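You operate a simulated robot arm through the tools that you are given. There is no shell and no other tool. Be economical: measure what you need, move in short steps, check, and stop when the job is done.

You run a simulated robot arm. Do the job below in one go: nothing can be reset, and whatever is moved stays where it is left.

TASK
Fold the plate list in half, crease it and weight it down.
Fine: crease with the folding bar and put it back; the teal weight stands on the list.

The check looks at the end state, three seconds after you hand in, the way a careful person would. Anything else that was tipped, shoved, dropped, spilled or broken makes it a failure. Flat cloth is picked up by pressing the open fingertips on it (5 to 10 N) and closing them slowly along it; thin cloth reads only 2 to 8 mm in the jaws.

THE ROBOT
A 7-joint arm with a two-finger parallel gripper, fixed in place. Base frame: the origin is at the foot of the arm, x ahead of it, y to its left, z up; the work surface is at about z = 0.88. Lengths are in m, angles in degrees, forces in N, time in s.
With the tool pointing down near the work surface it reaches from about 0.3 to 0.7 m from the base axis. Its first joint turns from -66.0 to 66.0 degrees. Payload 1.57 kg.
The TCP is the grasp point between the finger pads, 0.03 m short of the fingertips. In the tool frame z runs along the fingers and y along their closing line. The gripper opens to 0.11 m. The fingers are 0.024 m wide and 0.012 m thick; the gripper's body (0.048 by 0.112 m) begins 0.078 m behind the TCP.
Orientation is told as [roll, pitch, yaw] about the base's x, y, z axes, in that order, counted from this pose: with the fingers straight down and closing along the base's y, the tool's x points along the base's -x, its y along +y and its z along -z.

THE INTERFACE
- The arm moves only by the tool arm_command. Its argument "moves" is a list of rows, each a list of 7 numbers: the shift along the tool's x, y, z in units of 300 mm (1.0 is 300 mm), then the turn, a rotation vector about the tool's x, y, z in units of 120 degrees (1.0 is 120 degrees), then the finger opening in cm, from 0 to 11. In form: [[dx, dy, dz, rx, ry, rz, claw], ...]. A call has 1 to 12 rows; each row is the pose to reach, as a shift and turn from the pose commanded when the call began, along the tool's axes at that moment. A call with a number of a shift or a turn outside -1 to 1 is refused whole. Rows are played at 5 a second. More than 0.05 m and 8.6 degrees between two rows, or a gripper value outside its range, and nothing of the call is played. Where a pose cannot be reached the arm comes as near as it can. A force on the tool above 40 N (or 10 N above the force at the start of the call, whichever is more), or a blocked arm, ends the call early, and 0.2 s more pass. Each finger travels about 0.108 m/s and halts on what it meets, pressing with about 33 N; the grip force reading is that of the motor and also rises with nothing between the fingers. The clock runs only during rows and for 0.2 s after the last one: add rows that repeat a pose to give the fingers time. It gives the time, the measured TCP pose, the force on the tool (base axes), the opening and the grip force at its end, in the units of the frame above (readings bear some noise).
- Cameras (640 x 400 px; columns grow to the right, rows downward): "scene" is fixed at [0.1738, -0.4098, 1.3865]; the picture's right is [0.63, -0.78, 0.00], its down [-0.50, -0.41, -0.76] and it looks along [0.59, 0.48, -0.65] (base axes); focal length 338 px, centre (320, 200). "wrist" rides on the gripper at [-0.036, 0, -0.08] in the tool frame; the picture's right is [0.00, -1.00, 0.00], its down [0.97, 0.00, -0.24] and it looks along [0.24, 0.00, 0.97] (tool axes); focal length 218 px, centre (320, 200). There is no depth. A picture from a camera that has moved, and an enlarged one, comes with that camera's place and axes in the base frame and with its lens. The place of the scene camera against the robot may be out by one fixed shift of up to 0.012 m in any direction.
- grab_frame(camera): a new picture of that camera. No time passes.
- close_up(camera, box): a new picture of the part [left, top, right, bottom] of that camera's present view, enlarged. No time passes.
- hand_in(): hands the job in; it is judged then, once.

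Go step by step. Nothing tells you positions but the pictures and the camera data: compare them with the known pose of the tool, close in by small moves and look again before you grip or let go. The budget is 120 turns and 84 pictures, counting those below and the enlarged ones. Unless the task says otherwise, let go and move clear before handing in, and close with one line.

The tools are called after "Call:" by a JSON object that holds its "fn" and its "kwargs". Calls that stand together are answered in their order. arm_command: Moves the arm, as the interface text tells. Its arguments: {"type":"object","properties":{"moves":{"type":"array","items":{"type":"array","items":{"type":"number"}}}},"required":["moves"]} The other tools are called the same way: grab_frame (camera) takes a picture; close_up (camera, box) takes an enlarged picture of a part of a camera's view; hand_in () hands the job in.

At the start:

```text
time: 0.0
position: [0.4697, -0.1219, 1.134]
tool_rot: [0.0, 0.0, 0.0]
contact_force: [0.5, 0.2, -0.3]
opening: 0.1098
finger_force: 0.0
```

scene: 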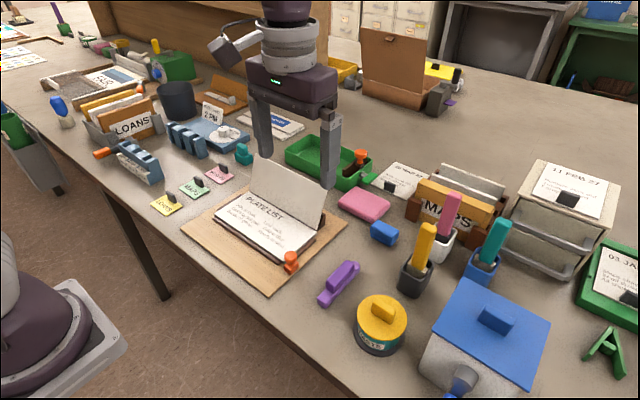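
wrist: 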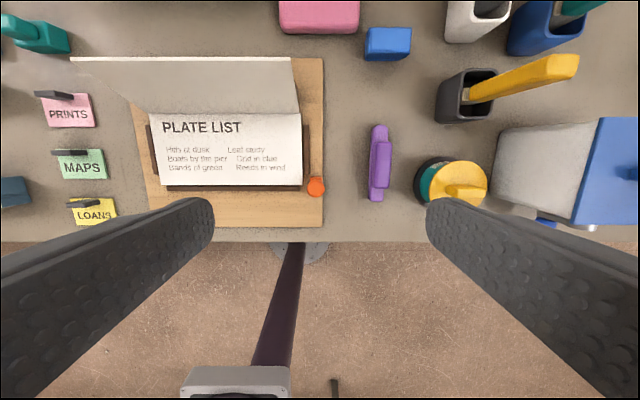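

I see a plate list on a wooden board, with its far half standing up, plus a purple bar (probably the folding bar), small teal objects and an orange knob. I'll look closer before moving.

Call:
{"fn": "close_up", "kwargs": {"camera": "scene", "box": [170, 120, 410, 310]}}

Call:
{"fn": "close_up", "kwargs": {"camera": "wrist", "box": [60, 30, 420, 240]}}

Call:
{"fn": "close_up", "kwargs": {"camera": "scene", "box": [40, 60, 310, 220]}}

```text
2.11 times, centred on (290, 215) of scene
camera zoom: at [0.1738, -0.4098, 1.3865], right [0.63, -0.78, 0.0], down [-0.5, -0.41, -0.76], along [0.59, 0.48, -0.65], focal length 712 px, centre (383, 168)
```

zoom: 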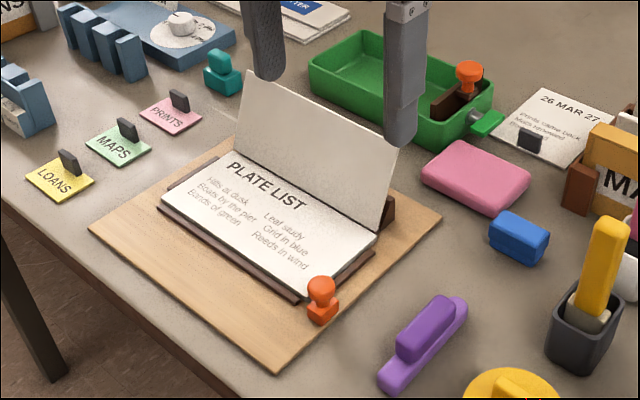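

```text
1.78 times, centred on (240, 135) of wrist
camera zoom: at [0.5065, -0.1209, 1.2125], right [0.0, -1.0, 0.0], down [-0.97, 0.0, 0.24], along [-0.24, 0.0, -0.97], focal length 388 px, centre (462, 316)
```

zoom: 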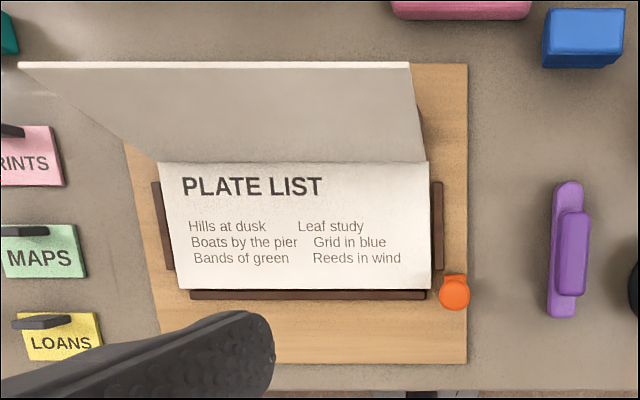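

```text
2.37 times, centred on (175, 140) of scene
camera zoom: at [0.1738, -0.4098, 1.3865], right [0.63, -0.78, 0.0], down [-0.5, -0.41, -0.76], along [0.59, 0.48, -0.65], focal length 802 px, centre (664, 342)
```

zoom: 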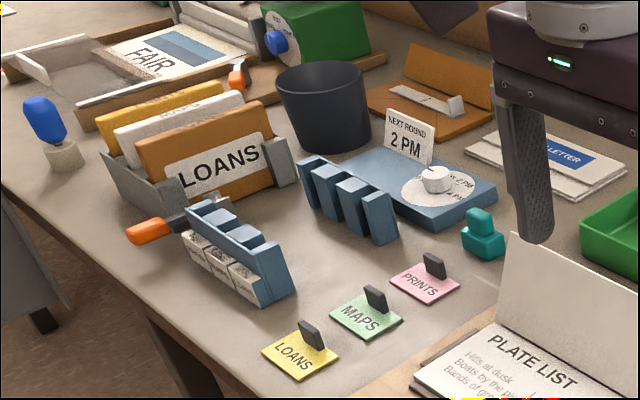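

The list's upper leaf stands up, hinged at about x=0.548, with its top near (0.584, z 0.985), and spans y -0.094..0.111. First I'll move above and behind the leaf and check before lowering.

Call:
{"fn": "arm_command", "kwargs": {"moves": [[-0.12, 0.09, 0, 0, 0, 0, 9], [-0.24, 0.18, 0, 0, 0, 0, 8], [-0.36, 0.27, 0, 0, 0, 0, 8], [-0.46, 0.36, 0, 0, 0, 0, 8], [-0.55, 0.433, 0, 0, 0, 0, 8], [-0.55, 0.433, 0.1, 0, 0, 0, 8], [-0.55, 0.433, 0.2, 0, 0, 0, 8]]}}

Call:
{"fn": "grab_frame", "kwargs": {"camera": "scene"}}

Call:
{"fn": "grab_frame", "kwargs": {"camera": "wrist"}}

```text
time: 1.6
position: [0.6357, 0.0072, 1.0713]
tool_rot: [-0.1, -0.1, -0.2]
contact_force: [0.5, 0.2, -0.1]
opening: 0.0801
finger_force: 0.1
```

```text
78 pictures are left
```

scene: 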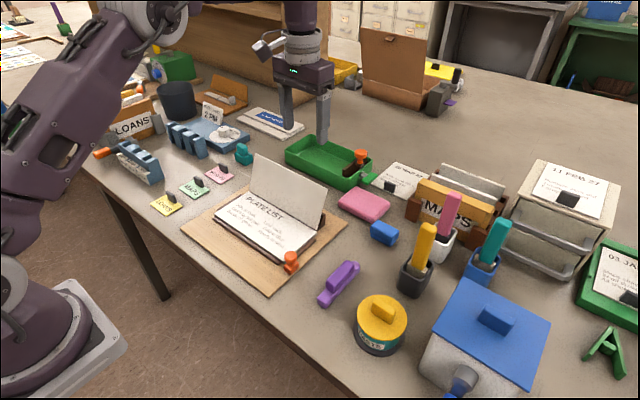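

```text
77 pictures are left
camera wrist: at [0.6714, 0.0071, 1.1513], right [0.0, -1.0, 0.0], down [-0.97, 0.0, 0.24], along [-0.24, 0.0, -0.97], focal length 218 px, centre (320, 200)
```

wrist: 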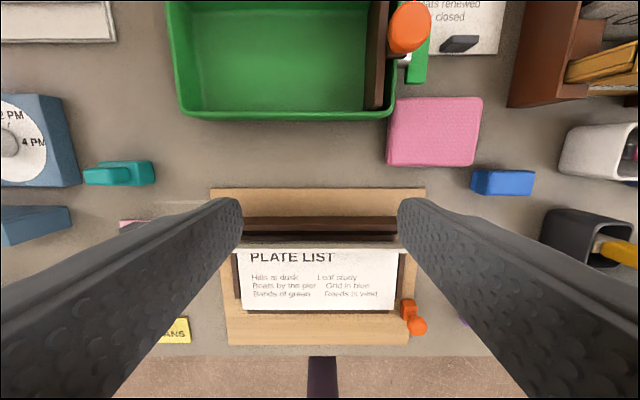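

Leaf's back is clear of the rail and tray. I'll lower the spread fingers behind the leaf, then push it forward past vertical.

Call:
{"fn": "arm_command", "kwargs": {"moves": [[0, 0, 0.15, 0, 0, 0, 8], [0, 0, 0.3, 0, 0, 0, 8], [0.08, 0, 0.3, 0, 0, 0, 8], [0.16, 0, 0.29, 0, 0, 0, 8], [0.25, 0, 0.27, 0, 0, 0, 8], [0.32, 0, 0.27, 0, 0, 0, 8], [0.37, 0, 0.28, 0, 0, 0, 8]]}}

Call:
{"fn": "close_up", "kwargs": {"camera": "scene", "box": [170, 120, 410, 310]}}

```text
time: 3.2
position: [0.5223, 0.009, 0.9886]
tool_rot: [0.0, 0.0, 0.0]
contact_force: [-0.8, -0.9, -0.5]
opening: 0.0802
finger_force: 0.1
```

```text
2.11 times, centred on (290, 215) of scene
camera zoom: at [0.1738, -0.4098, 1.3865], right [0.63, -0.78, 0.0], down [-0.5, -0.41, -0.76], along [0.59, 0.48, -0.65], focal length 712 px, centre (383, 168)
```

zoom: 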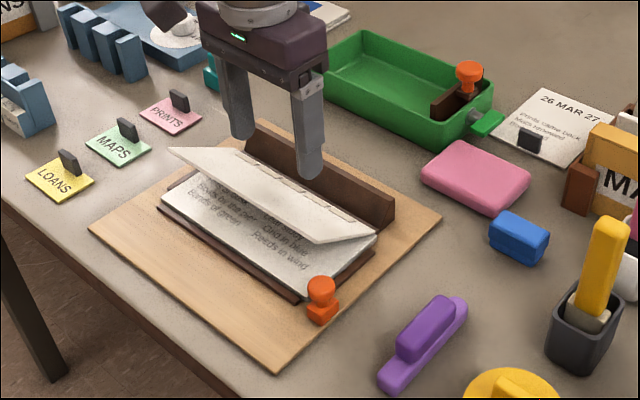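

The leaf is folding over, with no load to speak of. I'll keep following the arc down to press it flat.

Call:
{"fn": "arm_command", "kwargs": {"moves": [[0.05, 0, 0.05, 0, 0, 0, 8], [0.08, 0, 0.1, 0, 0, 0, 8], [0.1, 0, 0.14, 0, 0, 0, 8], [0.11, 0, 0.17, 0, 0, 0, 8], [0.11, 0, 0.185, 0, 0, 0, 8]]}}

Call:
{"fn": "close_up", "kwargs": {"camera": "scene", "box": [170, 120, 410, 310]}}

```text
time: 4.4
position: [0.49, 0.009, 0.9333]
tool_rot: [0.0, -0.1, 0.0]
contact_force: [-0.3, 0.1, 0.3]
opening: 0.0802
finger_force: 0.0
```

```text
2.11 times, centred on (290, 215) of scene
camera zoom: at [0.1738, -0.4098, 1.3865], right [0.63, -0.78, 0.0], down [-0.5, -0.41, -0.76], along [0.59, 0.48, -0.65], focal length 712 px, centre (383, 168)
```

zoom: 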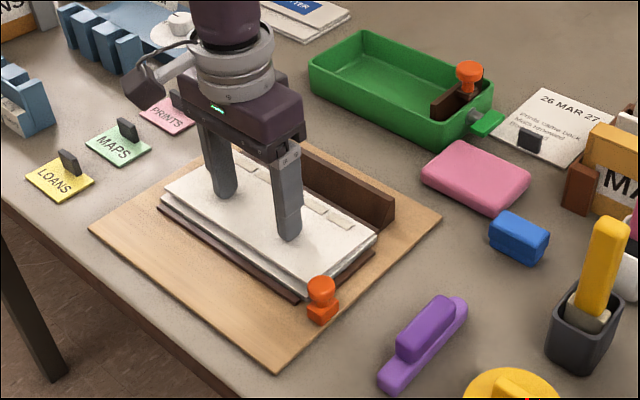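

Nearly flat; I'll press a little further until force shows, in small steps.

Call:
{"fn": "arm_command", "kwargs": {"moves": [[0, 0, 0.01, 0, 0, 0, 8], [0, 0, 0.02, 0, 0, 0, 8], [0, 0, 0.03, 0, 0, 0, 8]]}}

```text
time: 5.2
position: [0.491, 0.0091, 0.9288]
tool_rot: [0.1, -0.2, 0.0]
contact_force: [-6.9, -0.1, 18.4]
opening: 0.0798
finger_force: 0.0
stopped in row 3: the force on the tool passed its limit (the readings are from after the stop); the commanded pose is now the measured one
```

Pressed flat at fingertip z≈0.899. I'll lift off and see whether it springs back.

Call:
{"fn": "arm_command", "kwargs": {"moves": [[0, 0, -0.1, 0, 0, 0, 8], [0, 0, -0.25, 0, 0, 0, 8], [0, 0, -0.4, 0, 0, 0, 8], [0, 0, -0.4, 0, 0, 0, 8], [0, 0, -0.4, 0, 0, 0, 8]]}}

Call:
{"fn": "close_up", "kwargs": {"camera": "scene", "box": [170, 120, 410, 310]}}

Call:
{"fn": "grab_frame", "kwargs": {"camera": "wrist"}}

```text
time: 6.4
position: [0.4934, 0.0102, 1.0481]
tool_rot: [-0.1, 0.0, 0.0]
contact_force: [0.2, 0.3, -0.3]
opening: 0.08
finger_force: 0.0
```

```text
2.11 times, centred on (290, 215) of scene
camera zoom: at [0.1738, -0.4098, 1.3865], right [0.63, -0.78, 0.0], down [-0.5, -0.41, -0.76], along [0.59, 0.48, -0.65], focal length 712 px, centre (383, 168)
```

zoom: 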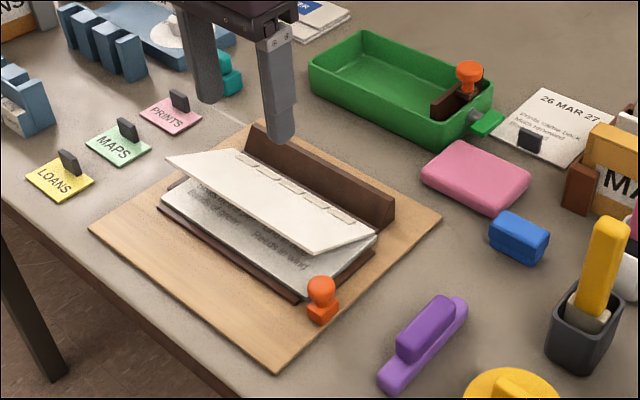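

```text
73 pictures are left
camera wrist: at [0.5298, 0.009, 1.1277], right [0.0, -1.0, 0.0], down [-0.97, 0.0, 0.24], along [-0.24, 0.0, -0.97], focal length 218 px, centre (320, 200)
```

wrist: 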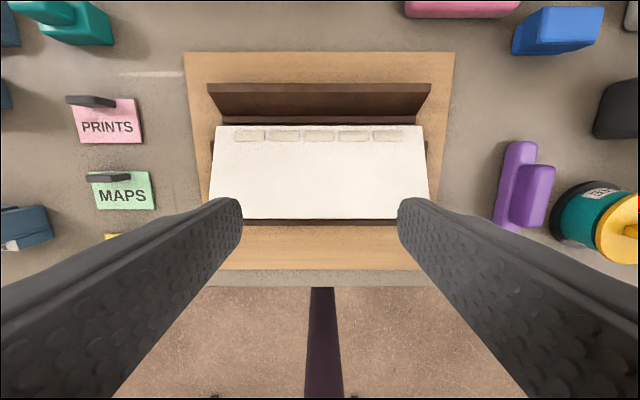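

The leaf springs to about 30°, and five patches along the fold (x≈0.54) need creasing. Next I'll move over the purple bar to measure it.

Call:
{"fn": "arm_command", "kwargs": {"moves": [[0, 0, -0.15, 0, 0, 0, 7], [0, -0.15, -0.15, 0, 0, 0, 6], [0, -0.3, -0.15, 0, 0, 0, 5], [0, -0.45, -0.15, 0, 0, 0, 5], [0, -0.6, -0.15, 0, 0, 0, 5], [0.02, -0.715, -0.15, 0, 0, 0, 5], [0.02, -0.715, -0.05, 0, 0, 0, 5]]}}

Call:
{"fn": "grab_frame", "kwargs": {"camera": "wrist"}}

Call:
{"fn": "close_up", "kwargs": {"camera": "scene", "box": [300, 220, 420, 320]}}

```text
time: 8.0
position: [0.4864, -0.2054, 1.0608]
tool_rot: [0.1, 0.0, 0.0]
contact_force: [0.5, 1.1, -0.2]
opening: 0.0502
finger_force: 0.2
```

```text
72 pictures are left
camera wrist: at [0.5227, -0.2052, 1.1414], right [0.0, -1.0, 0.0], down [-0.97, 0.0, 0.24], along [-0.24, 0.0, -0.97], focal length 218 px, centre (320, 200)
```

wrist: 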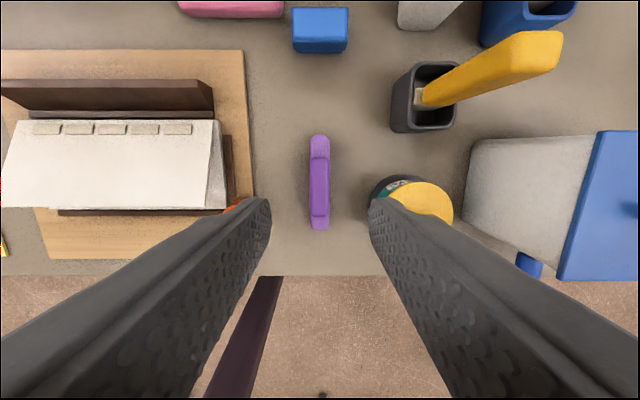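

```text
4.00 times, centred on (360, 270) of scene
camera zoom: at [0.1738, -0.4098, 1.3865], right [0.63, -0.78, 0.0], down [-0.5, -0.41, -0.76], along [0.59, 0.48, -0.65], focal length 1353 px, centre (160, -80)
```

zoom: 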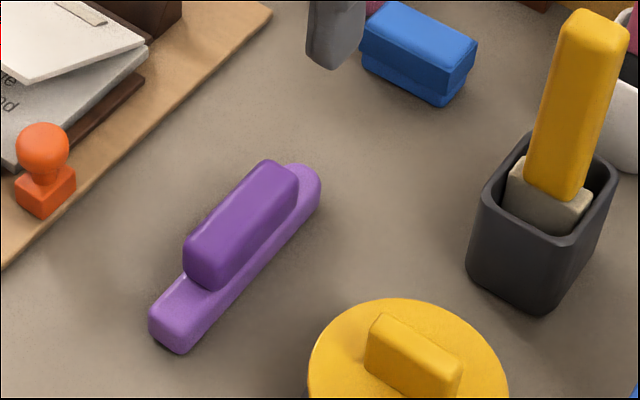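

The bar lies along x, centred near (0.480, -0.205), about 0.022 wide, with the handle top at z≈0.92. I'll go down onto the handle.

Call:
{"fn": "arm_command", "kwargs": {"moves": [[0.015, 0, 0.12, 0, 0, 0, 5], [0.015, 0, 0.25, 0, 0, 0, 5], [0.015, 0, 0.36, 0, 0, 0, 5], [0.015, 0, 0.43, 0, 0, 0, 5], [0.015, 0, 0.463, 0, 0, 0, 5]]}}

Call:
{"fn": "close_up", "kwargs": {"camera": "scene", "box": [300, 200, 420, 320]}}

Call:
{"fn": "grab_frame", "kwargs": {"camera": "wrist"}}

```text
time: 9.2
position: [0.4804, -0.2058, 0.9228]
tool_rot: [0.1, -0.1, 0.0]
contact_force: [-0.2, 0.8, -1.0]
opening: 0.0499
finger_force: 0.1
```

```text
3.33 times, centred on (360, 260) of scene
camera zoom: at [0.1738, -0.4098, 1.3865], right [0.63, -0.78, 0.0], down [-0.5, -0.41, -0.76], along [0.59, 0.48, -0.65], focal length 1127 px, centre (187, 0)
```

zoom: 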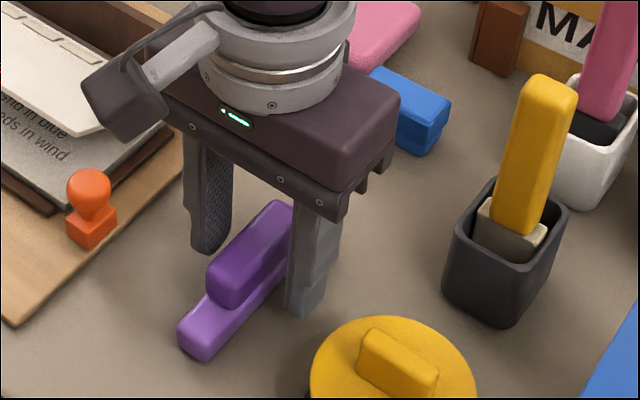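

```text
69 pictures are left
camera wrist: at [0.5172, -0.2062, 1.002], right [0.0, -1.0, 0.0], down [-0.97, 0.0, 0.24], along [-0.24, 0.0, -0.97], focal length 218 px, centre (320, 200)
```

wrist: 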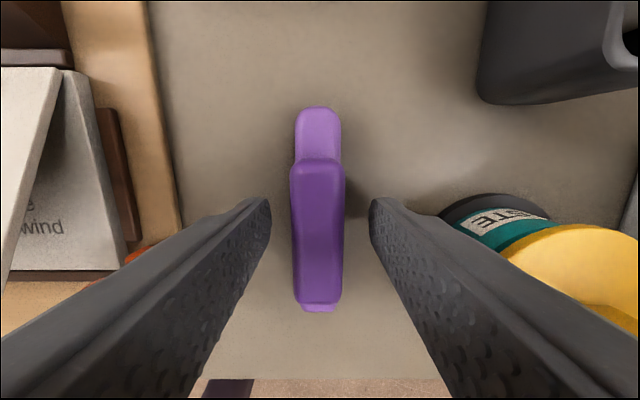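

Centred on the handle. I'll close slowly and then lift.

Call:
{"fn": "arm_command", "kwargs": {"moves": [[0, 0, 0, 0, 0, 0, 4], [0, 0, 0, 0, 0, 0, 3], [0, 0, 0, 0, 0, 0, 2.4], [0, 0, 0, 0, 0, 0, 2], [0, 0, 0, 0, 0, 0, 1.5], [0, 0, 0, 0, 0, 0, 1.5]]}}

```text
time: 10.6
position: [0.4809, -0.2053, 0.9223]
tool_rot: [0.0, 0.0, 0.0]
contact_force: [0.8, 1.0, 0.7]
opening: 0.0213
finger_force: 33.0
```

Bar is gripped at 0.021. I'll lift straight up and start turning it so that it lies along the fold.

Call:
{"fn": "arm_command", "kwargs": {"moves": [[0, 0, -0.1, 0, 0, 0, 1.5], [0, 0, -0.25, 0, 0, 0, 1.5], [0, 0, -0.4, 0, 0, 0, 1.5], [0, 0, -0.5, 0, 0, 0, 1.5], [0, 0.1, -0.5, 0, 0, 0.07, 1.5], [-0.03, 0.2, -0.5, 0, 0, 0.14, 1.5], [-0.06, 0.3, -0.5, 0, 0, 0.21, 1.5], [-0.1, 0.4, -0.5, 0, 0, 0.28, 1.5], [-0.13, 0.5, -0.5, 0, 0, 0.35, 1.5], [-0.16, 0.6, -0.5, 0, 0, 0.42, 1.5], [-0.19, 0.66, -0.5, 0, 0, 0.49, 1.5], [-0.19, 0.72, -0.5, 0, 0, 0.56, 1.5]]}}

```text
time: 13.2
position: [0.5368, 0.0112, 1.073]
tool_rot: [0.2, 0.0, -67.3]
contact_force: [0.4, 0.6, -1.3]
opening: 0.0214
finger_force: 32.8
```

Call:
{"fn": "arm_command", "kwargs": {"moves": [[0, 0, 0, 0, 0, 0.07, 1.5], [0, 0, 0, 0, 0, 0.14, 1.5], [0, 0, 0, 0, 0, 0.19, 1.5], [0, 0, 0, 0, 0, 0.19, 1.5]]}}

Call:
{"fn": "grab_frame", "kwargs": {"camera": "wrist"}}

Call:
{"fn": "close_up", "kwargs": {"camera": "scene", "box": [170, 70, 410, 310]}}

```text
time: 14.2
position: [0.5387, 0.0104, 1.0712]
tool_rot: [0.2, 0.0, -90.1]
contact_force: [0.6, 0.2, -0.8]
opening: 0.0213
finger_force: 32.8
```

```text
68 pictures are left
camera wrist: at [0.5388, -0.0257, 1.1526], right [-1.0, 0.0, 0.0], down [0.0, 0.97, 0.24], along [0.0, 0.24, -0.97], focal length 218 px, centre (320, 200)
```

wrist: 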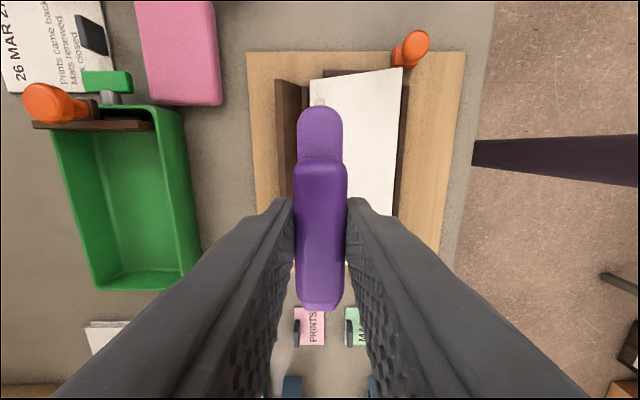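

```text
1.67 times, centred on (290, 190) of scene
camera zoom: at [0.1738, -0.4097, 1.3865], right [0.63, -0.78, 0.0], down [-0.5, -0.41, -0.76], along [0.59, 0.48, -0.65], focal length 564 px, centre (370, 217)
```

zoom: 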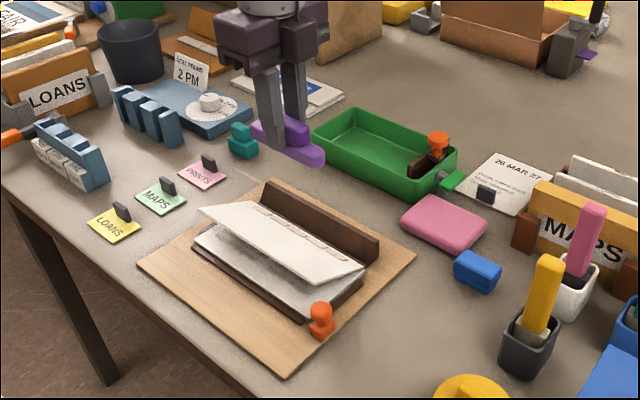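

The bar is now parallel to the fold and its x matches the patch row. I'll lower at y≈0.042 first, to cover the left patches.

Call:
{"fn": "arm_command", "kwargs": {"moves": [[0.05, 0, 0.1, 0, 0, 0, 1.5], [0.105, 0, 0.22, 0, 0, 0, 1.5], [0.105, 0, 0.32, 0, 0, 0, 1.5], [0.105, 0, 0.37, 0, 0, 0, 1.5], [0.105, 0, 0.39, 0, 0, 0, 1.5], [0.105, 0, 0.41, 0, 0, 0, 1.5]]}}

Call:
{"fn": "close_up", "kwargs": {"camera": "scene", "box": [190, 130, 370, 290]}}

```text
time: 15.6
position: [0.5377, 0.0405, 0.9493]
tool_rot: [0.1, 0.0, -90.0]
contact_force: [0.1, -0.5, -1.2]
opening: 0.0215
finger_force: 32.9
```

```text
2.50 times, centred on (280, 210) of scene
camera zoom: at [0.1738, -0.4097, 1.3865], right [0.63, -0.78, 0.0], down [-0.5, -0.41, -0.76], along [0.59, 0.48, -0.65], focal length 845 px, centre (420, 175)
```

zoom: 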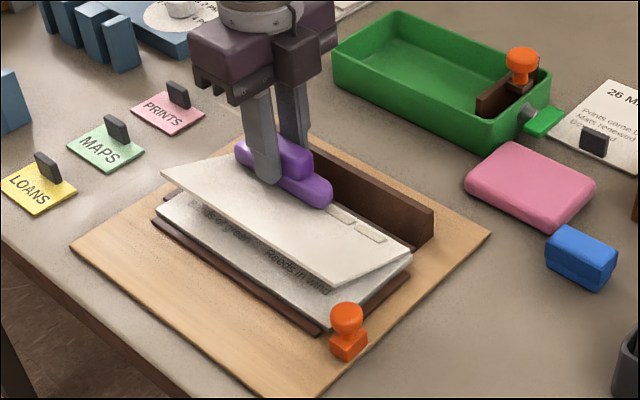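

The bar is over the three left patches. I'll press down in 2 mm steps.

Call:
{"fn": "arm_command", "kwargs": {"moves": [[0, 0, 0.008, 0, 0, 0, 1.5], [0, 0, 0.016, 0, 0, 0, 1.5], [0, 0, 0.024, 0, 0, 0, 1.5], [0, 0, 0.032, 0, 0, 0, 1.5], [0, 0, 0.038, 0, 0, 0, 1.5]]}}

Call:
{"fn": "close_up", "kwargs": {"camera": "scene", "box": [190, 130, 370, 290]}}

```text
time: 16.8
position: [0.538, 0.0411, 0.9389]
tool_rot: [0.1, 0.0, -89.9]
contact_force: [-7.1, -0.2, 24.3]
opening: 0.0218
finger_force: 33.4
```

```text
2.50 times, centred on (280, 210) of scene
camera zoom: at [0.1732, -0.4098, 1.3865], right [0.63, -0.78, 0.0], down [-0.5, -0.41, -0.76], along [0.59, 0.48, -0.65], focal length 845 px, centre (420, 175)
```

zoom: 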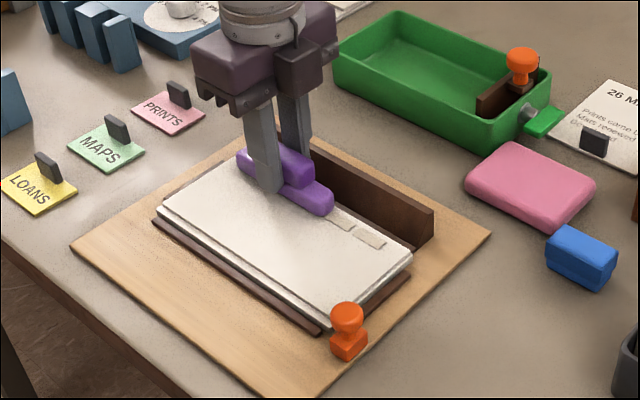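

Flat with 24 N on the fold. I'll hold briefly, lift slightly and look at the patches.

Call:
{"fn": "arm_command", "kwargs": {"moves": [[0, 0, 0, 0, 0, 0, 1.5], [0, 0, 0, 0, 0, 0, 1.5], [0, 0, 0, 0, 0, 0, 1.5], [0, 0, -0.05, 0, 0, 0, 1.5], [0, 0, -0.12, 0, 0, 0, 1.5], [-0.11, 0, -0.12, 0, 0, 0, 1.5], [-0.217, 0, -0.12, 0, 0, 0, 1.5]]}}

Call:
{"fn": "close_up", "kwargs": {"camera": "scene", "box": [190, 130, 370, 290]}}

```text
time: 18.4
position: [0.5384, -0.0235, 0.9762]
tool_rot: [0.1, 0.0, -90.1]
contact_force: [0.5, -0.8, -1.2]
opening: 0.0215
finger_force: 33.7
```

```text
2.50 times, centred on (280, 210) of scene
camera zoom: at [0.1738, -0.4097, 1.3865], right [0.63, -0.78, 0.0], down [-0.5, -0.41, -0.76], along [0.59, 0.48, -0.65], focal length 845 px, centre (420, 175)
```

zoom: 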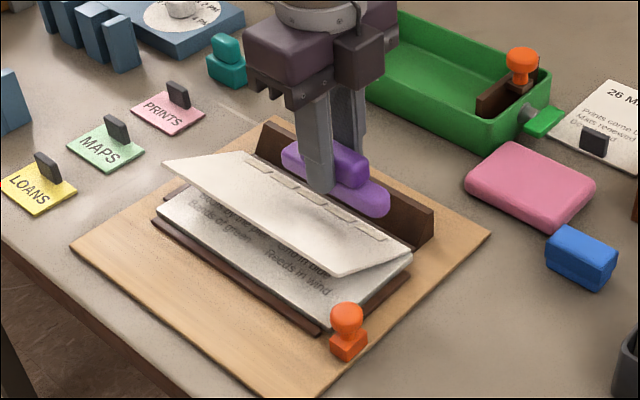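

Call:
{"fn": "close_up", "kwargs": {"camera": "scene", "box": [235, 180, 325, 240]}}

```text
6.67 times, centred on (280, 210) of scene
camera zoom: at [0.1738, -0.4097, 1.3865], right [0.63, -0.78, 0.0], down [-0.5, -0.41, -0.76], along [0.59, 0.48, -0.65], focal length 2254 px, centre (587, 133)
```

zoom: 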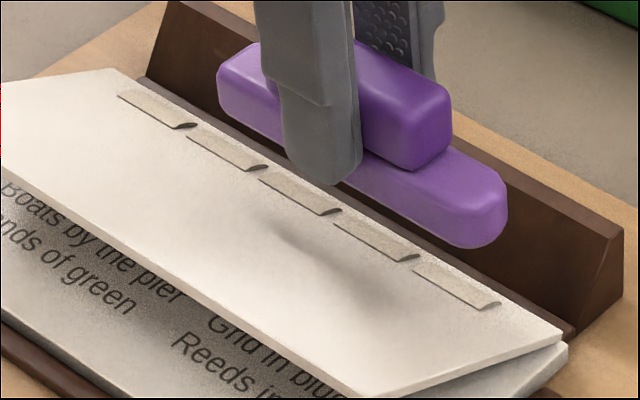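

The strips still look unchanged, so the crease probably needs the bar run along the fold. I'll press here and then stroke slowly along it.

Call:
{"fn": "arm_command", "kwargs": {"moves": [[0, 0, 0.06, 0, 0, 0, 1.5], [0, 0, 0.09, 0, 0, 0, 1.5], [0, 0, 0.105, 0, 0, 0, 1.5], [0, 0, 0.115, 0, 0, 0, 1.5], [0, 0, 0.122, 0, 0, 0, 1.5], [0, 0, 0.124, 0, 0, 0, 1.5], [0, 0, 0.124, 0, 0, 0, 1.5]]}}

```text
time: 20.0
position: [0.538, -0.0225, 0.9382]
tool_rot: [0.2, -0.1, -90.0]
contact_force: [-3.9, 2.1, 24.0]
opening: 0.0216
finger_force: 32.8
```

Pressing 24 N. Now stroking toward +y.

Call:
{"fn": "arm_command", "kwargs": {"moves": [[0.02, 0, 0, 0, 0, 0, 1.5], [0.05, 0, 0, 0, 0, 0, 1.5], [0.08, 0, 0, 0, 0, 0, 1.5], [0.11, 0, 0, 0, 0, 0, 1.5], [0.14, 0, 0, 0, 0, 0, 1.5], [0.17, 0, 0, 0, 0, 0, 1.5], [0.2, 0, 0, 0, 0, 0, 1.5], [0.23, 0, 0, 0, 0, 0, 1.5], [0.26, 0, 0, 0, 0, 0, 1.5], [0.29, 0, 0, 0, 0, 0, 1.5], [0.32, 0, 0, 0, 0, 0, 1.5]]}}

Call:
{"fn": "close_up", "kwargs": {"camera": "scene", "box": [190, 130, 370, 290]}}

```text
time: 22.4
position: [0.5384, 0.071, 0.937]
tool_rot: [0.2, 0.0, -90.1]
contact_force: [-0.2, -13.2, 38.0]
opening: 0.0216
finger_force: 33.1
```

```text
2.50 times, centred on (280, 210) of scene
camera zoom: at [0.1731, -0.4102, 1.3864], right [0.63, -0.78, 0.0], down [-0.5, -0.41, -0.76], along [0.59, 0.48, -0.65], focal length 845 px, centre (420, 175)
```

zoom: 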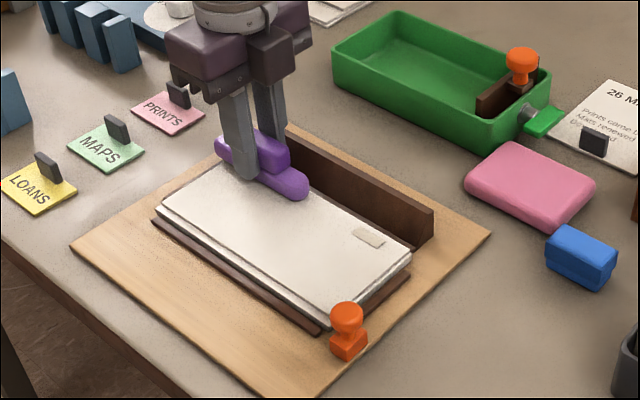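

The stroke works: creased strips vanish and only the right one is still visible. I'll stroke back to the right end with slightly less pressure.

Call:
{"fn": "arm_command", "kwargs": {"moves": [[-0.03, 0, -0.003, 0, 0, 0, 1.5], [-0.06, 0, -0.003, 0, 0, 0, 1.5], [-0.09, 0, -0.003, 0, 0, 0, 1.5], [-0.12, 0, -0.003, 0, 0, 0, 1.5], [-0.15, 0, -0.003, 0, 0, 0, 1.5], [-0.18, 0, -0.003, 0, 0, 0, 1.5], [-0.21, 0, -0.003, 0, 0, 0, 1.5], [-0.24, 0, -0.003, 0, 0, 0, 1.5], [-0.27, 0, -0.003, 0, 0, 0, 1.5], [-0.3, 0, -0.003, 0, 0, 0, 1.5], [-0.33, 0, -0.003, 0, 0, 0, 1.5], [-0.36, 0, -0.003, 0, 0, 0, 1.5]]}}

```text
time: 25.0
position: [0.5383, -0.0367, 0.9385]
tool_rot: [0.1, 0.0, -90.0]
contact_force: [0.1, 0.6, -0.9]
opening: 0.0216
finger_force: 33.0
```

Call:
{"fn": "close_up", "kwargs": {"camera": "scene", "box": [190, 130, 370, 290]}}

```text
2.50 times, centred on (280, 210) of scene
camera zoom: at [0.1738, -0.4097, 1.3865], right [0.63, -0.78, 0.0], down [-0.5, -0.41, -0.76], along [0.59, 0.48, -0.65], focal length 845 px, centre (420, 175)
```

zoom: 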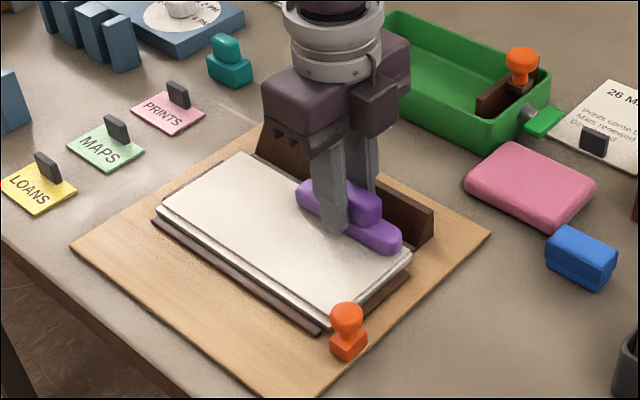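

The left strips are gone and the leaf stays flat, but the pressure has dropped to zero. I'll lower slightly and stroke on past the right end.

Call:
{"fn": "arm_command", "kwargs": {"moves": [[0, 0, 0.002, 0, 0, 0, 1.5], [0, 0, 0.004, 0, 0, 0, 1.5], [0, 0, 0.006, 0, 0, 0, 1.5], [0, 0, 0.006, 0, 0, 0, 1.5]]}}

```text
time: 26.0
position: [0.5389, -0.0355, 0.938]
tool_rot: [0.2, 0.0, -90.0]
contact_force: [-2.0, -1.9, 23.9]
opening: 0.0217
finger_force: 33.1
```

Call:
{"fn": "arm_command", "kwargs": {"moves": [[-0.02, 0, 0, 0, 0, 0, 1.5], [-0.05, 0, 0, 0, 0, 0, 1.5], [-0.08, 0, 0, 0, 0, 0, 1.5], [-0.11, 0, 0, 0, 0, 0, 1.5], [-0.14, 0, 0, 0, 0, 0, 1.5], [-0.14, 0, 0, 0, 0, 0, 1.5], [-0.14, 0, -0.05, 0, 0, 0, 1.5], [-0.14, 0, -0.15, 0, 0, 0, 1.5], [-0.14, 0, -0.3, 0, 0, 0, 1.5], [-0.14, 0, -0.42, 0, 0, 0, 1.5]]}}

Call:
{"fn": "close_up", "kwargs": {"camera": "scene", "box": [190, 130, 370, 290]}}

```text
time: 28.2
position: [0.5377, -0.0784, 1.0611]
tool_rot: [0.1, 0.0, -90.0]
contact_force: [-0.3, 0.4, -1.2]
opening: 0.0216
finger_force: 32.8
```

```text
2.50 times, centred on (280, 210) of scene
camera zoom: at [0.1738, -0.4098, 1.3865], right [0.63, -0.78, 0.0], down [-0.5, -0.41, -0.76], along [0.59, 0.48, -0.65], focal length 845 px, centre (420, 175)
```

zoom: 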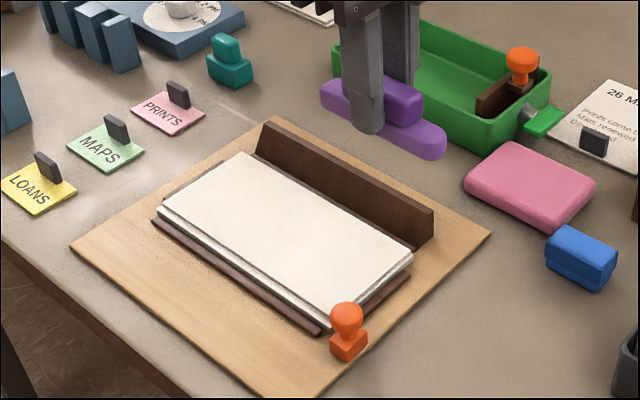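

The fold is creased and stays flat. Now I'll carry the bar back, turning it to its old direction.

Call:
{"fn": "arm_command", "kwargs": {"moves": [[0, 0, -0.05, 0, 0, -0.068, 1.5], [0, -0.02, -0.08, 0, 0, -0.136, 1.5], [0, -0.04, -0.08, 0, 0, -0.204, 1.5], [0, -0.06, -0.08, 0, 0, -0.272, 1.5], [0, -0.08, -0.08, 0, 0, -0.34, 1.5], [0, -0.1, -0.08, 0, 0, -0.408, 1.5], [-0.05, -0.12, -0.08, 0, 0, -0.476, 1.5], [-0.14, -0.14, -0.08, 0, 0, -0.544, 1.5], [-0.24, -0.16, -0.08, 0, 0, -0.612, 1.5], [-0.34, -0.18, -0.08, 0, 0, -0.68, 1.5], [-0.423, -0.19, -0.08, 0, 0, -0.75, 1.5], [-0.423, -0.19, -0.08, 0, 0, -0.75, 1.5]]}}

Call:
{"fn": "grab_frame", "kwargs": {"camera": "wrist"}}

```text
time: 30.8
position: [0.4817, -0.2051, 1.0867]
tool_rot: [-0.1, -0.1, 0.0]
contact_force: [-0.6, -0.8, -0.6]
opening: 0.0214
finger_force: 32.7
```

```text
59 pictures are left
camera wrist: at [0.5183, -0.2049, 1.1657], right [0.0, -1.0, 0.0], down [-0.97, 0.0, 0.24], along [-0.24, 0.0, -0.97], focal length 218 px, centre (320, 200)
```

wrist: 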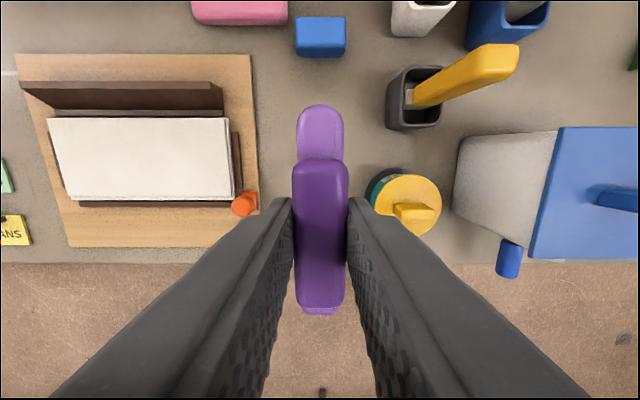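

Over the old spot with matching orientation. Lowering.

Call:
{"fn": "arm_command", "kwargs": {"moves": [[0, 0, 0.15, 0, 0, 0, 1.5], [0, 0, 0.3, 0, 0, 0, 1.5], [0, 0, 0.43, 0, 0, 0, 1.5], [0, 0, 0.5, 0, 0, 0, 1.5], [0, 0, 0.53, 0, 0, 0, 1.5], [0, 0, 0.541, 0, 0, 0, 1.5], [0, 0, 0.541, 0, 0, 0, 1.5]]}}

```text
time: 32.4
position: [0.4819, -0.2041, 0.9245]
tool_rot: [0.0, -0.1, 0.0]
contact_force: [0.0, -0.1, -0.7]
opening: 0.0216
finger_force: 32.5
```

Call:
{"fn": "arm_command", "kwargs": {"moves": [[0, 0, 0.003, 0, 0, 0, 1.5], [0, 0, 0.006, 0, 0, 0, 1.5], [0, 0, 0.0075, 0, 0, 0, 1.5]]}}

```text
time: 33.2
position: [0.4812, -0.2045, 0.9226]
tool_rot: [0.0, -0.2, 0.0]
contact_force: [-1.2, 0.3, -1.6]
opening: 0.0216
finger_force: 33.2
```

Call:
{"fn": "arm_command", "kwargs": {"moves": [[0, 0, 0.002, 0, 0, 0, 1.5], [0, 0, 0.004, 0, 0, 0, 1.5], [0, 0, 0.004, 0, 0, 0, 1.5]]}}

```text
time: 34.0
position: [0.4804, -0.2059, 0.9203]
tool_rot: [0.1, -0.1, 0.0]
contact_force: [1.1, -0.7, -1.4]
opening: 0.0219
finger_force: 32.7
```

Call:
{"fn": "close_up", "kwargs": {"camera": "scene", "box": [300, 220, 420, 320]}}

Call:
{"fn": "arm_command", "kwargs": {"moves": [[0, 0, 0.002, 0, 0, 0, 1.5], [0, 0, 0.004, 0, 0, 0, 1.5], [0, 0, 0.004, 0, 0, 0, 1.5]]}}

```text
4.00 times, centred on (360, 270) of scene
camera zoom: at [0.1738, -0.4098, 1.3865], right [0.63, -0.78, 0.0], down [-0.5, -0.41, -0.76], along [0.59, 0.48, -0.65], focal length 1353 px, centre (160, -80)
```

zoom: 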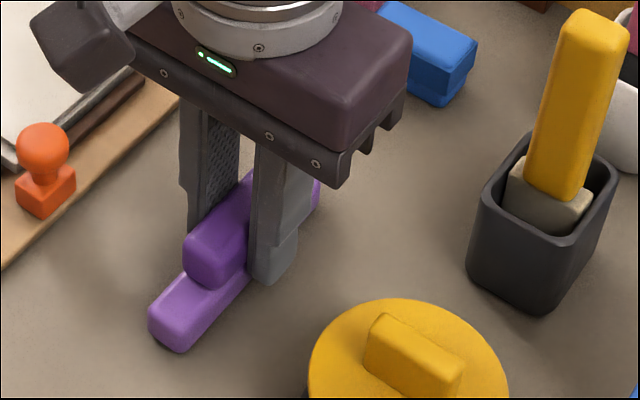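

```text
time: 34.8
position: [0.4824, -0.2053, 0.9195]
tool_rot: [0.1, -0.1, 0.0]
contact_force: [-3.0, 1.3, 17.1]
opening: 0.0214
finger_force: 33.1
```

Contact with the table. I'll ease off, open slowly and rise.

Call:
{"fn": "arm_command", "kwargs": {"moves": [[0, 0, -0.003, 0, 0, 0, 1.5], [0, 0, -0.003, 0, 0, 0, 2.6], [0, 0, -0.003, 0, 0, 0, 3.6], [0, 0, -0.003, 0, 0, 0, 4.5], [0, 0, -0.003, 0, 0, 0, 4.5], [0, 0, -0.1, 0, 0, 0, 4.5], [0, 0, -0.25, 0, 0, 0, 4.5], [0, 0, -0.4, 0, 0, 0, 4.5], [0, 0, -0.55, 0, 0, 0, 4.5], [0, 0, -0.65, 0, 0, 0, 4.5]]}}

Call:
{"fn": "grab_frame", "kwargs": {"camera": "scene"}}

```text
time: 37.0
position: [0.4817, -0.205, 1.1169]
tool_rot: [0.0, -0.1, -0.1]
contact_force: [0.0, -0.3, 1.5]
opening: 0.0451
finger_force: 0.1
```

```text
57 pictures are left
```

scene: 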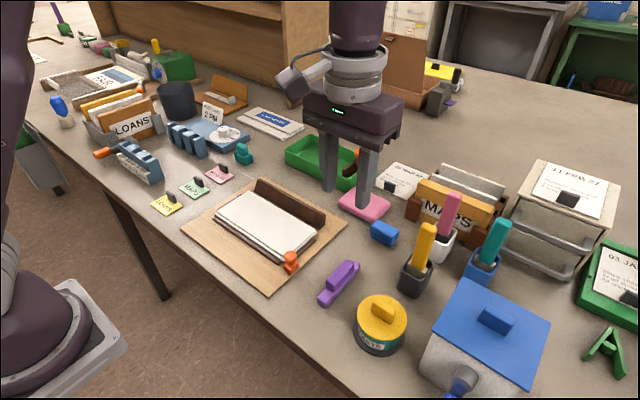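

The bar is back in place. Next I'll move above the teal weight near (0.638, 0.228).

Call:
{"fn": "arm_command", "kwargs": {"moves": [[-0.04, 0.13, 0, 0, 0, 0, 5], [-0.09, 0.27, 0, 0, 0, 0, 5], [-0.14, 0.41, 0, 0, 0, 0, 5], [-0.19, 0.55, 0, 0, 0, 0, 5], [-0.24, 0.69, 0, 0, 0, 0, 5], [-0.29, 0.83, 0, 0, 0, 0, 5], [-0.34, 0.95, 0, 0, 0, 0, 5], [-0.34, 1.0, 0, 0, 0, 0, 5], [-0.34, 1.0, 0, 0, 0, 0, 5]]}}

Call:
{"fn": "grab_frame", "kwargs": {"camera": "wrist"}}

```text
time: 39.0
position: [0.5854, 0.0962, 1.1154]
tool_rot: [0.0, -0.1, 0.0]
contact_force: [-0.8, -0.7, 0.2]
opening: 0.0502
finger_force: 0.2
```

```text
56 pictures are left
camera wrist: at [0.6215, 0.0965, 1.1956], right [0.0, -1.0, 0.0], down [-0.97, 0.0, 0.24], along [-0.24, 0.0, -0.97], focal length 218 px, centre (320, 200)
```

wrist: 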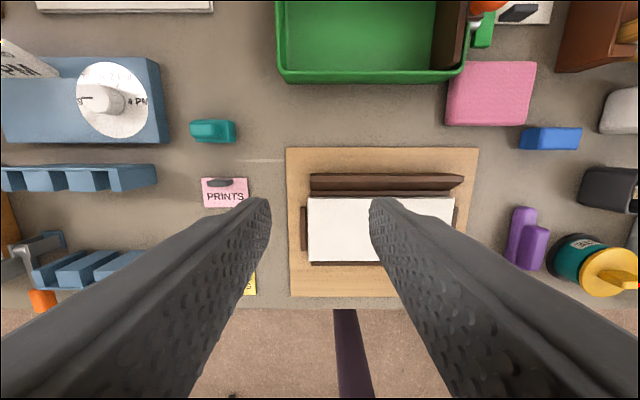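

Call:
{"fn": "arm_command", "kwargs": {"moves": [[-0.06, 0.15, 0, 0, 0, 0, 6], [-0.12, 0.3, 0, 0, 0, 0, 6], [-0.17, 0.447, 0.03, 0, 0, 0, 6], [-0.178, 0.447, 0.12, 0, 0, 0, 6], [-0.178, 0.447, 0.2, 0, 0, 0, 6]]}}

Call:
{"fn": "grab_frame", "kwargs": {"camera": "wrist"}}

Call:
{"fn": "close_up", "kwargs": {"camera": "scene", "box": [190, 90, 310, 190]}}

```text
time: 40.2
position: [0.6291, 0.2267, 1.0539]
tool_rot: [0.0, -0.1, -0.1]
contact_force: [0.2, 0.5, -0.3]
opening: 0.0599
finger_force: 0.0
out of reach, approached as far as the arm can: row 2, 3, 4, 5
```

```text
55 pictures are left
camera wrist: at [0.6656, 0.2254, 1.1347], right [0.0, -1.0, 0.0], down [-0.97, 0.0, 0.24], along [-0.24, 0.0, -0.97], focal length 218 px, centre (320, 200)
```

wrist: 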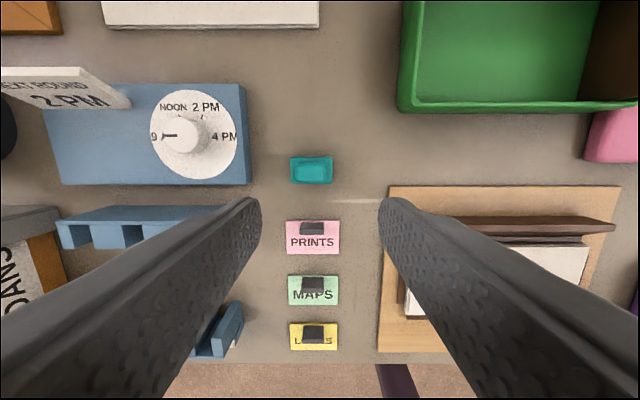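

```text
4.00 times, centred on (250, 140) of scene
camera zoom: at [0.1738, -0.4098, 1.3865], right [0.63, -0.78, 0.0], down [-0.5, -0.41, -0.76], along [0.59, 0.48, -0.65], focal length 1353 px, centre (600, 440)
```

zoom: 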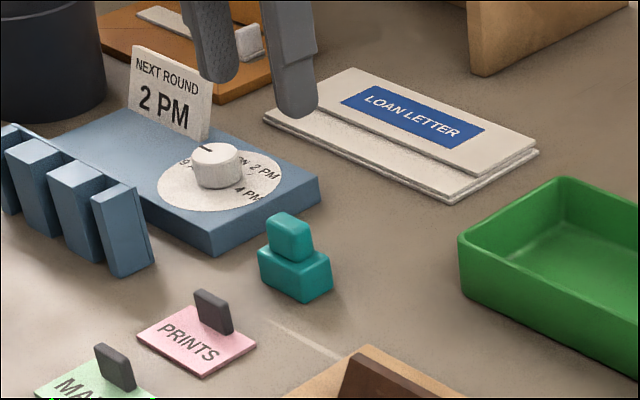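

The teal weight is at about (0.642, 0.234). The arm stopped at its reach limit at this height, so I'll go lower and check again.

Call:
{"fn": "arm_command", "kwargs": {"moves": [[0, 0.01, 0.08, 0, 0, 0, 6], [0, 0.015, 0.16, 0, 0, 0, 6], [-0.015, 0.02, 0.22, 0, 0, 0, 6], [-0.03, 0.02, 0.22, 0, 0, 0, 6]]}}

Call:
{"fn": "grab_frame", "kwargs": {"camera": "wrist"}}

```text
time: 41.2
position: [0.6386, 0.2326, 0.989]
tool_rot: [0.0, 0.0, 0.0]
contact_force: [0.1, 0.0, -1.0]
opening: 0.0603
finger_force: 0.0
```

```text
53 pictures are left
camera wrist: at [0.6748, 0.2317, 1.0692], right [0.0, -1.0, 0.0], down [-0.97, 0.0, 0.24], along [-0.24, 0.0, -0.97], focal length 218 px, centre (320, 200)
```

wrist: 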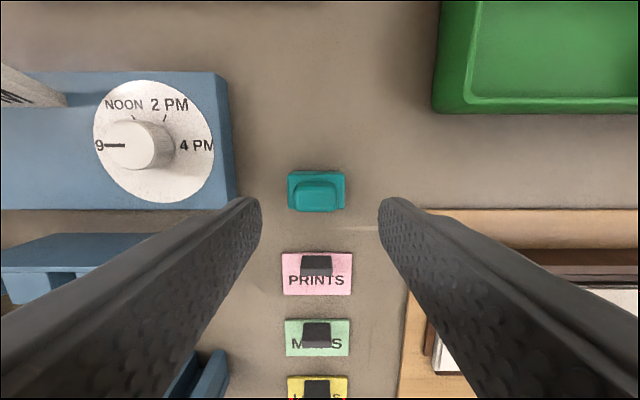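

Now within reach and centred; the weight is at about (0.640, 0.234). Going down around its base.

Call:
{"fn": "arm_command", "kwargs": {"moves": [[-0.004, 0.005, 0.08, 0, 0, 0, 6], [-0.004, 0.005, 0.16, 0, 0, 0, 6], [-0.004, 0.005, 0.21, 0, 0, 0, 6], [-0.004, 0.005, 0.221, 0, 0, 0, 6]]}}

Call:
{"fn": "grab_frame", "kwargs": {"camera": "wrist"}}

Call:
{"fn": "close_up", "kwargs": {"camera": "scene", "box": [190, 90, 310, 190]}}

```text
time: 42.2
position: [0.6401, 0.2329, 0.9221]
tool_rot: [0.0, -0.1, 0.1]
contact_force: [-0.8, -0.2, 0.4]
opening: 0.06
finger_force: 0.2
```

```text
52 pictures are left
camera wrist: at [0.6758, 0.2326, 1.0018], right [0.0, -1.0, 0.0], down [-0.97, 0.0, 0.24], along [-0.24, 0.0, -0.97], focal length 218 px, centre (320, 200)
```

wrist: 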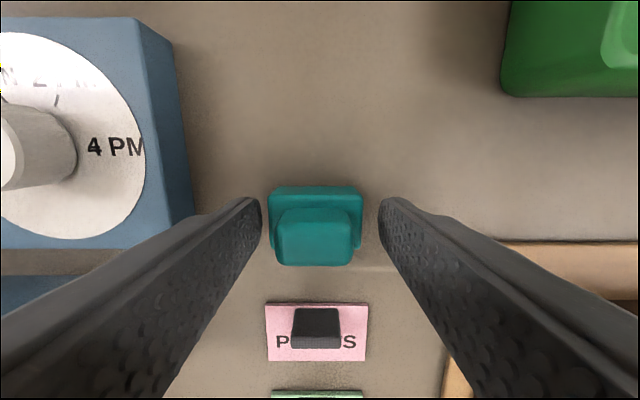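

```text
4.00 times, centred on (250, 140) of scene
camera zoom: at [0.1738, -0.4098, 1.3865], right [0.63, -0.78, 0.0], down [-0.5, -0.41, -0.76], along [0.59, 0.48, -0.65], focal length 1353 px, centre (600, 440)
```

zoom: 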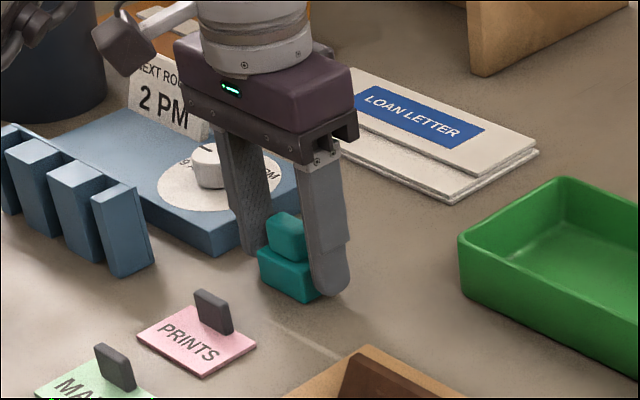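

Fingers straddle the base, a couple of mm off centre. I'll nudge over and close slowly.

Call:
{"fn": "arm_command", "kwargs": {"moves": [[0, 0.007, 0, 0, 0, 0, 5.6], [0, 0.007, 0, 0, 0, 0, 5.2], [0, 0.007, 0, 0, 0, 0, 4.8], [0, 0.007, 0, 0, 0, 0, 4.4], [0, 0.007, 0, 0, 0, 0, 4.0], [0, 0.007, 0, 0, 0, 0, 3.6], [0, 0.007, 0, 0, 0, 0, 3.2]]}}

```text
time: 43.8
position: [0.6393, 0.2348, 0.9216]
tool_rot: [0.0, -0.1, 0.0]
contact_force: [0.9, -0.1, 0.7]
opening: 0.0444
finger_force: 33.3
```

Gripped at 0.044. I'll lift and carry it over the list centre (0.498, 0.008).

Call:
{"fn": "arm_command", "kwargs": {"moves": [[0, 0, -0.1, 0, 0, 0, 3.2], [0.01, 0, -0.2, 0, 0, 0, 3.2], [0.05, 0, -0.3, 0, 0, 0, 3.2], [0.12, -0.1, -0.34, 0, 0, 0, 3.2], [0.18, -0.22, -0.34, 0, 0, 0, 3.2], [0.24, -0.34, -0.34, 0, 0, 0, 3.2], [0.31, -0.46, -0.34, 0, 0, 0, 3.2], [0.38, -0.58, -0.34, 0, 0, 0, 3.2], [0.43, -0.68, -0.34, 0, 0, 0, 3.2], [0.47, -0.755, -0.34, 0, 0, 0, 3.2], [0.47, -0.755, -0.34, 0, 0, 0, 3.2]]}}

Call:
{"fn": "grab_frame", "kwargs": {"camera": "wrist"}}

Call:
{"fn": "close_up", "kwargs": {"camera": "scene", "box": [170, 110, 370, 290]}}

```text
time: 46.2
position: [0.4964, 0.0079, 1.0241]
tool_rot: [0.0, -0.1, 0.0]
contact_force: [1.4, 0.2, -2.2]
opening: 0.0446
finger_force: 33.2
```

```text
50 pictures are left
camera wrist: at [0.5333, 0.008, 1.1039], right [0.0, -1.0, 0.0], down [-0.97, 0.0, 0.24], along [-0.24, 0.0, -0.97], focal length 218 px, centre (320, 200)
```

wrist: 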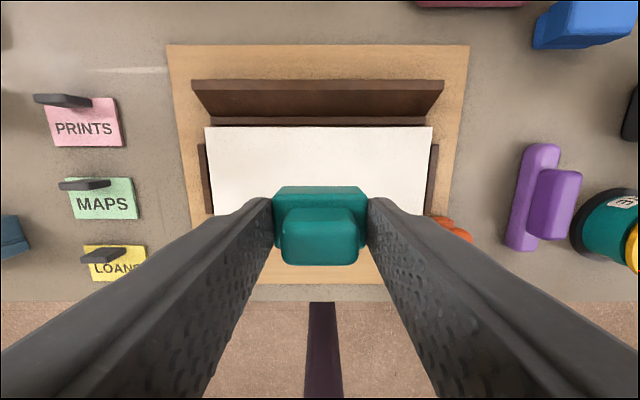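

```text
2.22 times, centred on (270, 200) of scene
camera zoom: at [0.1738, -0.4098, 1.3865], right [0.63, -0.78, 0.0], down [-0.5, -0.41, -0.76], along [0.59, 0.48, -0.65], focal length 752 px, centre (431, 200)
```

zoom: 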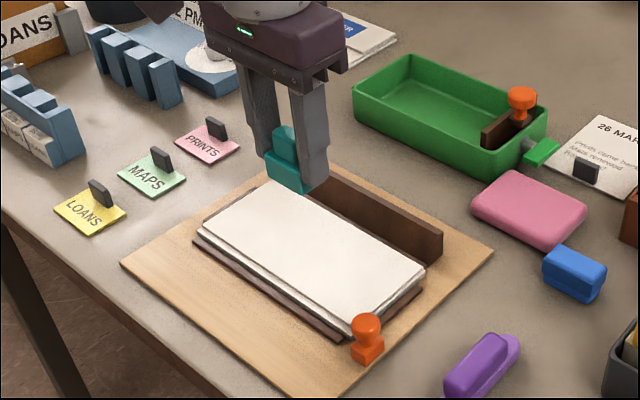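

Centred above the list. Lowering to just above the surface.

Call:
{"fn": "arm_command", "kwargs": {"moves": [[0, 0, 0.1, 0, 0, 0, 3.2], [0, 0, 0.2, 0, 0, 0, 3.2], [0, 0, 0.25, 0, 0, 0, 3.2], [0, 0, 0.268, 0, 0, 0, 3.2], [0, 0, 0.274, 0, 0, 0, 3.2], [0, 0, 0.274, 0, 0, 0, 3.2]]}}

```text
time: 47.6
position: [0.4987, 0.0078, 0.9409]
tool_rot: [0.0, -0.2, 0.0]
contact_force: [0.8, -0.7, -2.8]
opening: 0.0444
finger_force: 32.7
```

Call:
{"fn": "arm_command", "kwargs": {"moves": [[0, 0, 0.003, 0, 0, 0, 3.2], [0, 0, 0.006, 0, 0, 0, 3.2], [0, 0, 0.006, 0, 0, 0, 3.2]]}}

```text
time: 48.4
position: [0.4991, 0.0088, 0.9407]
tool_rot: [0.0, -0.1, 0.0]
contact_force: [-0.5, -0.9, -1.8]
opening: 0.0444
finger_force: 32.7
```

Call:
{"fn": "arm_command", "kwargs": {"moves": [[0, 0, 0.003, 0, 0, 0, 3.2], [0, 0, 0.006, 0, 0, 0, 3.2], [0, 0, 0.006, 0, 0, 0, 3.2]]}}

Call:
{"fn": "close_up", "kwargs": {"camera": "scene", "box": [210, 160, 330, 260]}}

```text
time: 49.2
position: [0.4987, 0.0078, 0.9404]
tool_rot: [0.0, -0.2, -0.1]
contact_force: [-2.2, 0.9, 23.6]
opening: 0.0446
finger_force: 33.5
```

```text
4.00 times, centred on (270, 210) of scene
camera zoom: at [0.1734, -0.4097, 1.3865], right [0.63, -0.78, 0.0], down [-0.5, -0.41, -0.76], along [0.59, 0.48, -0.65], focal length 1353 px, centre (520, 160)
```

zoom: 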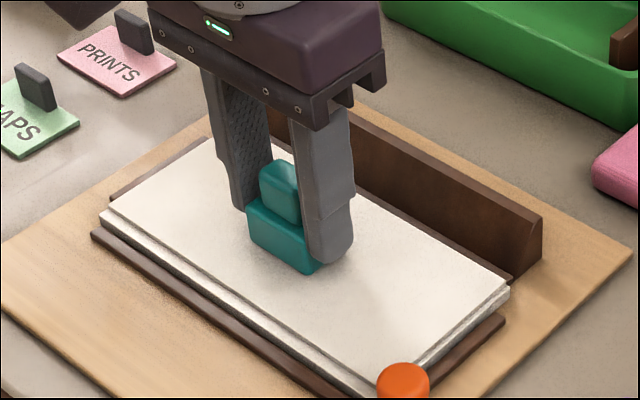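

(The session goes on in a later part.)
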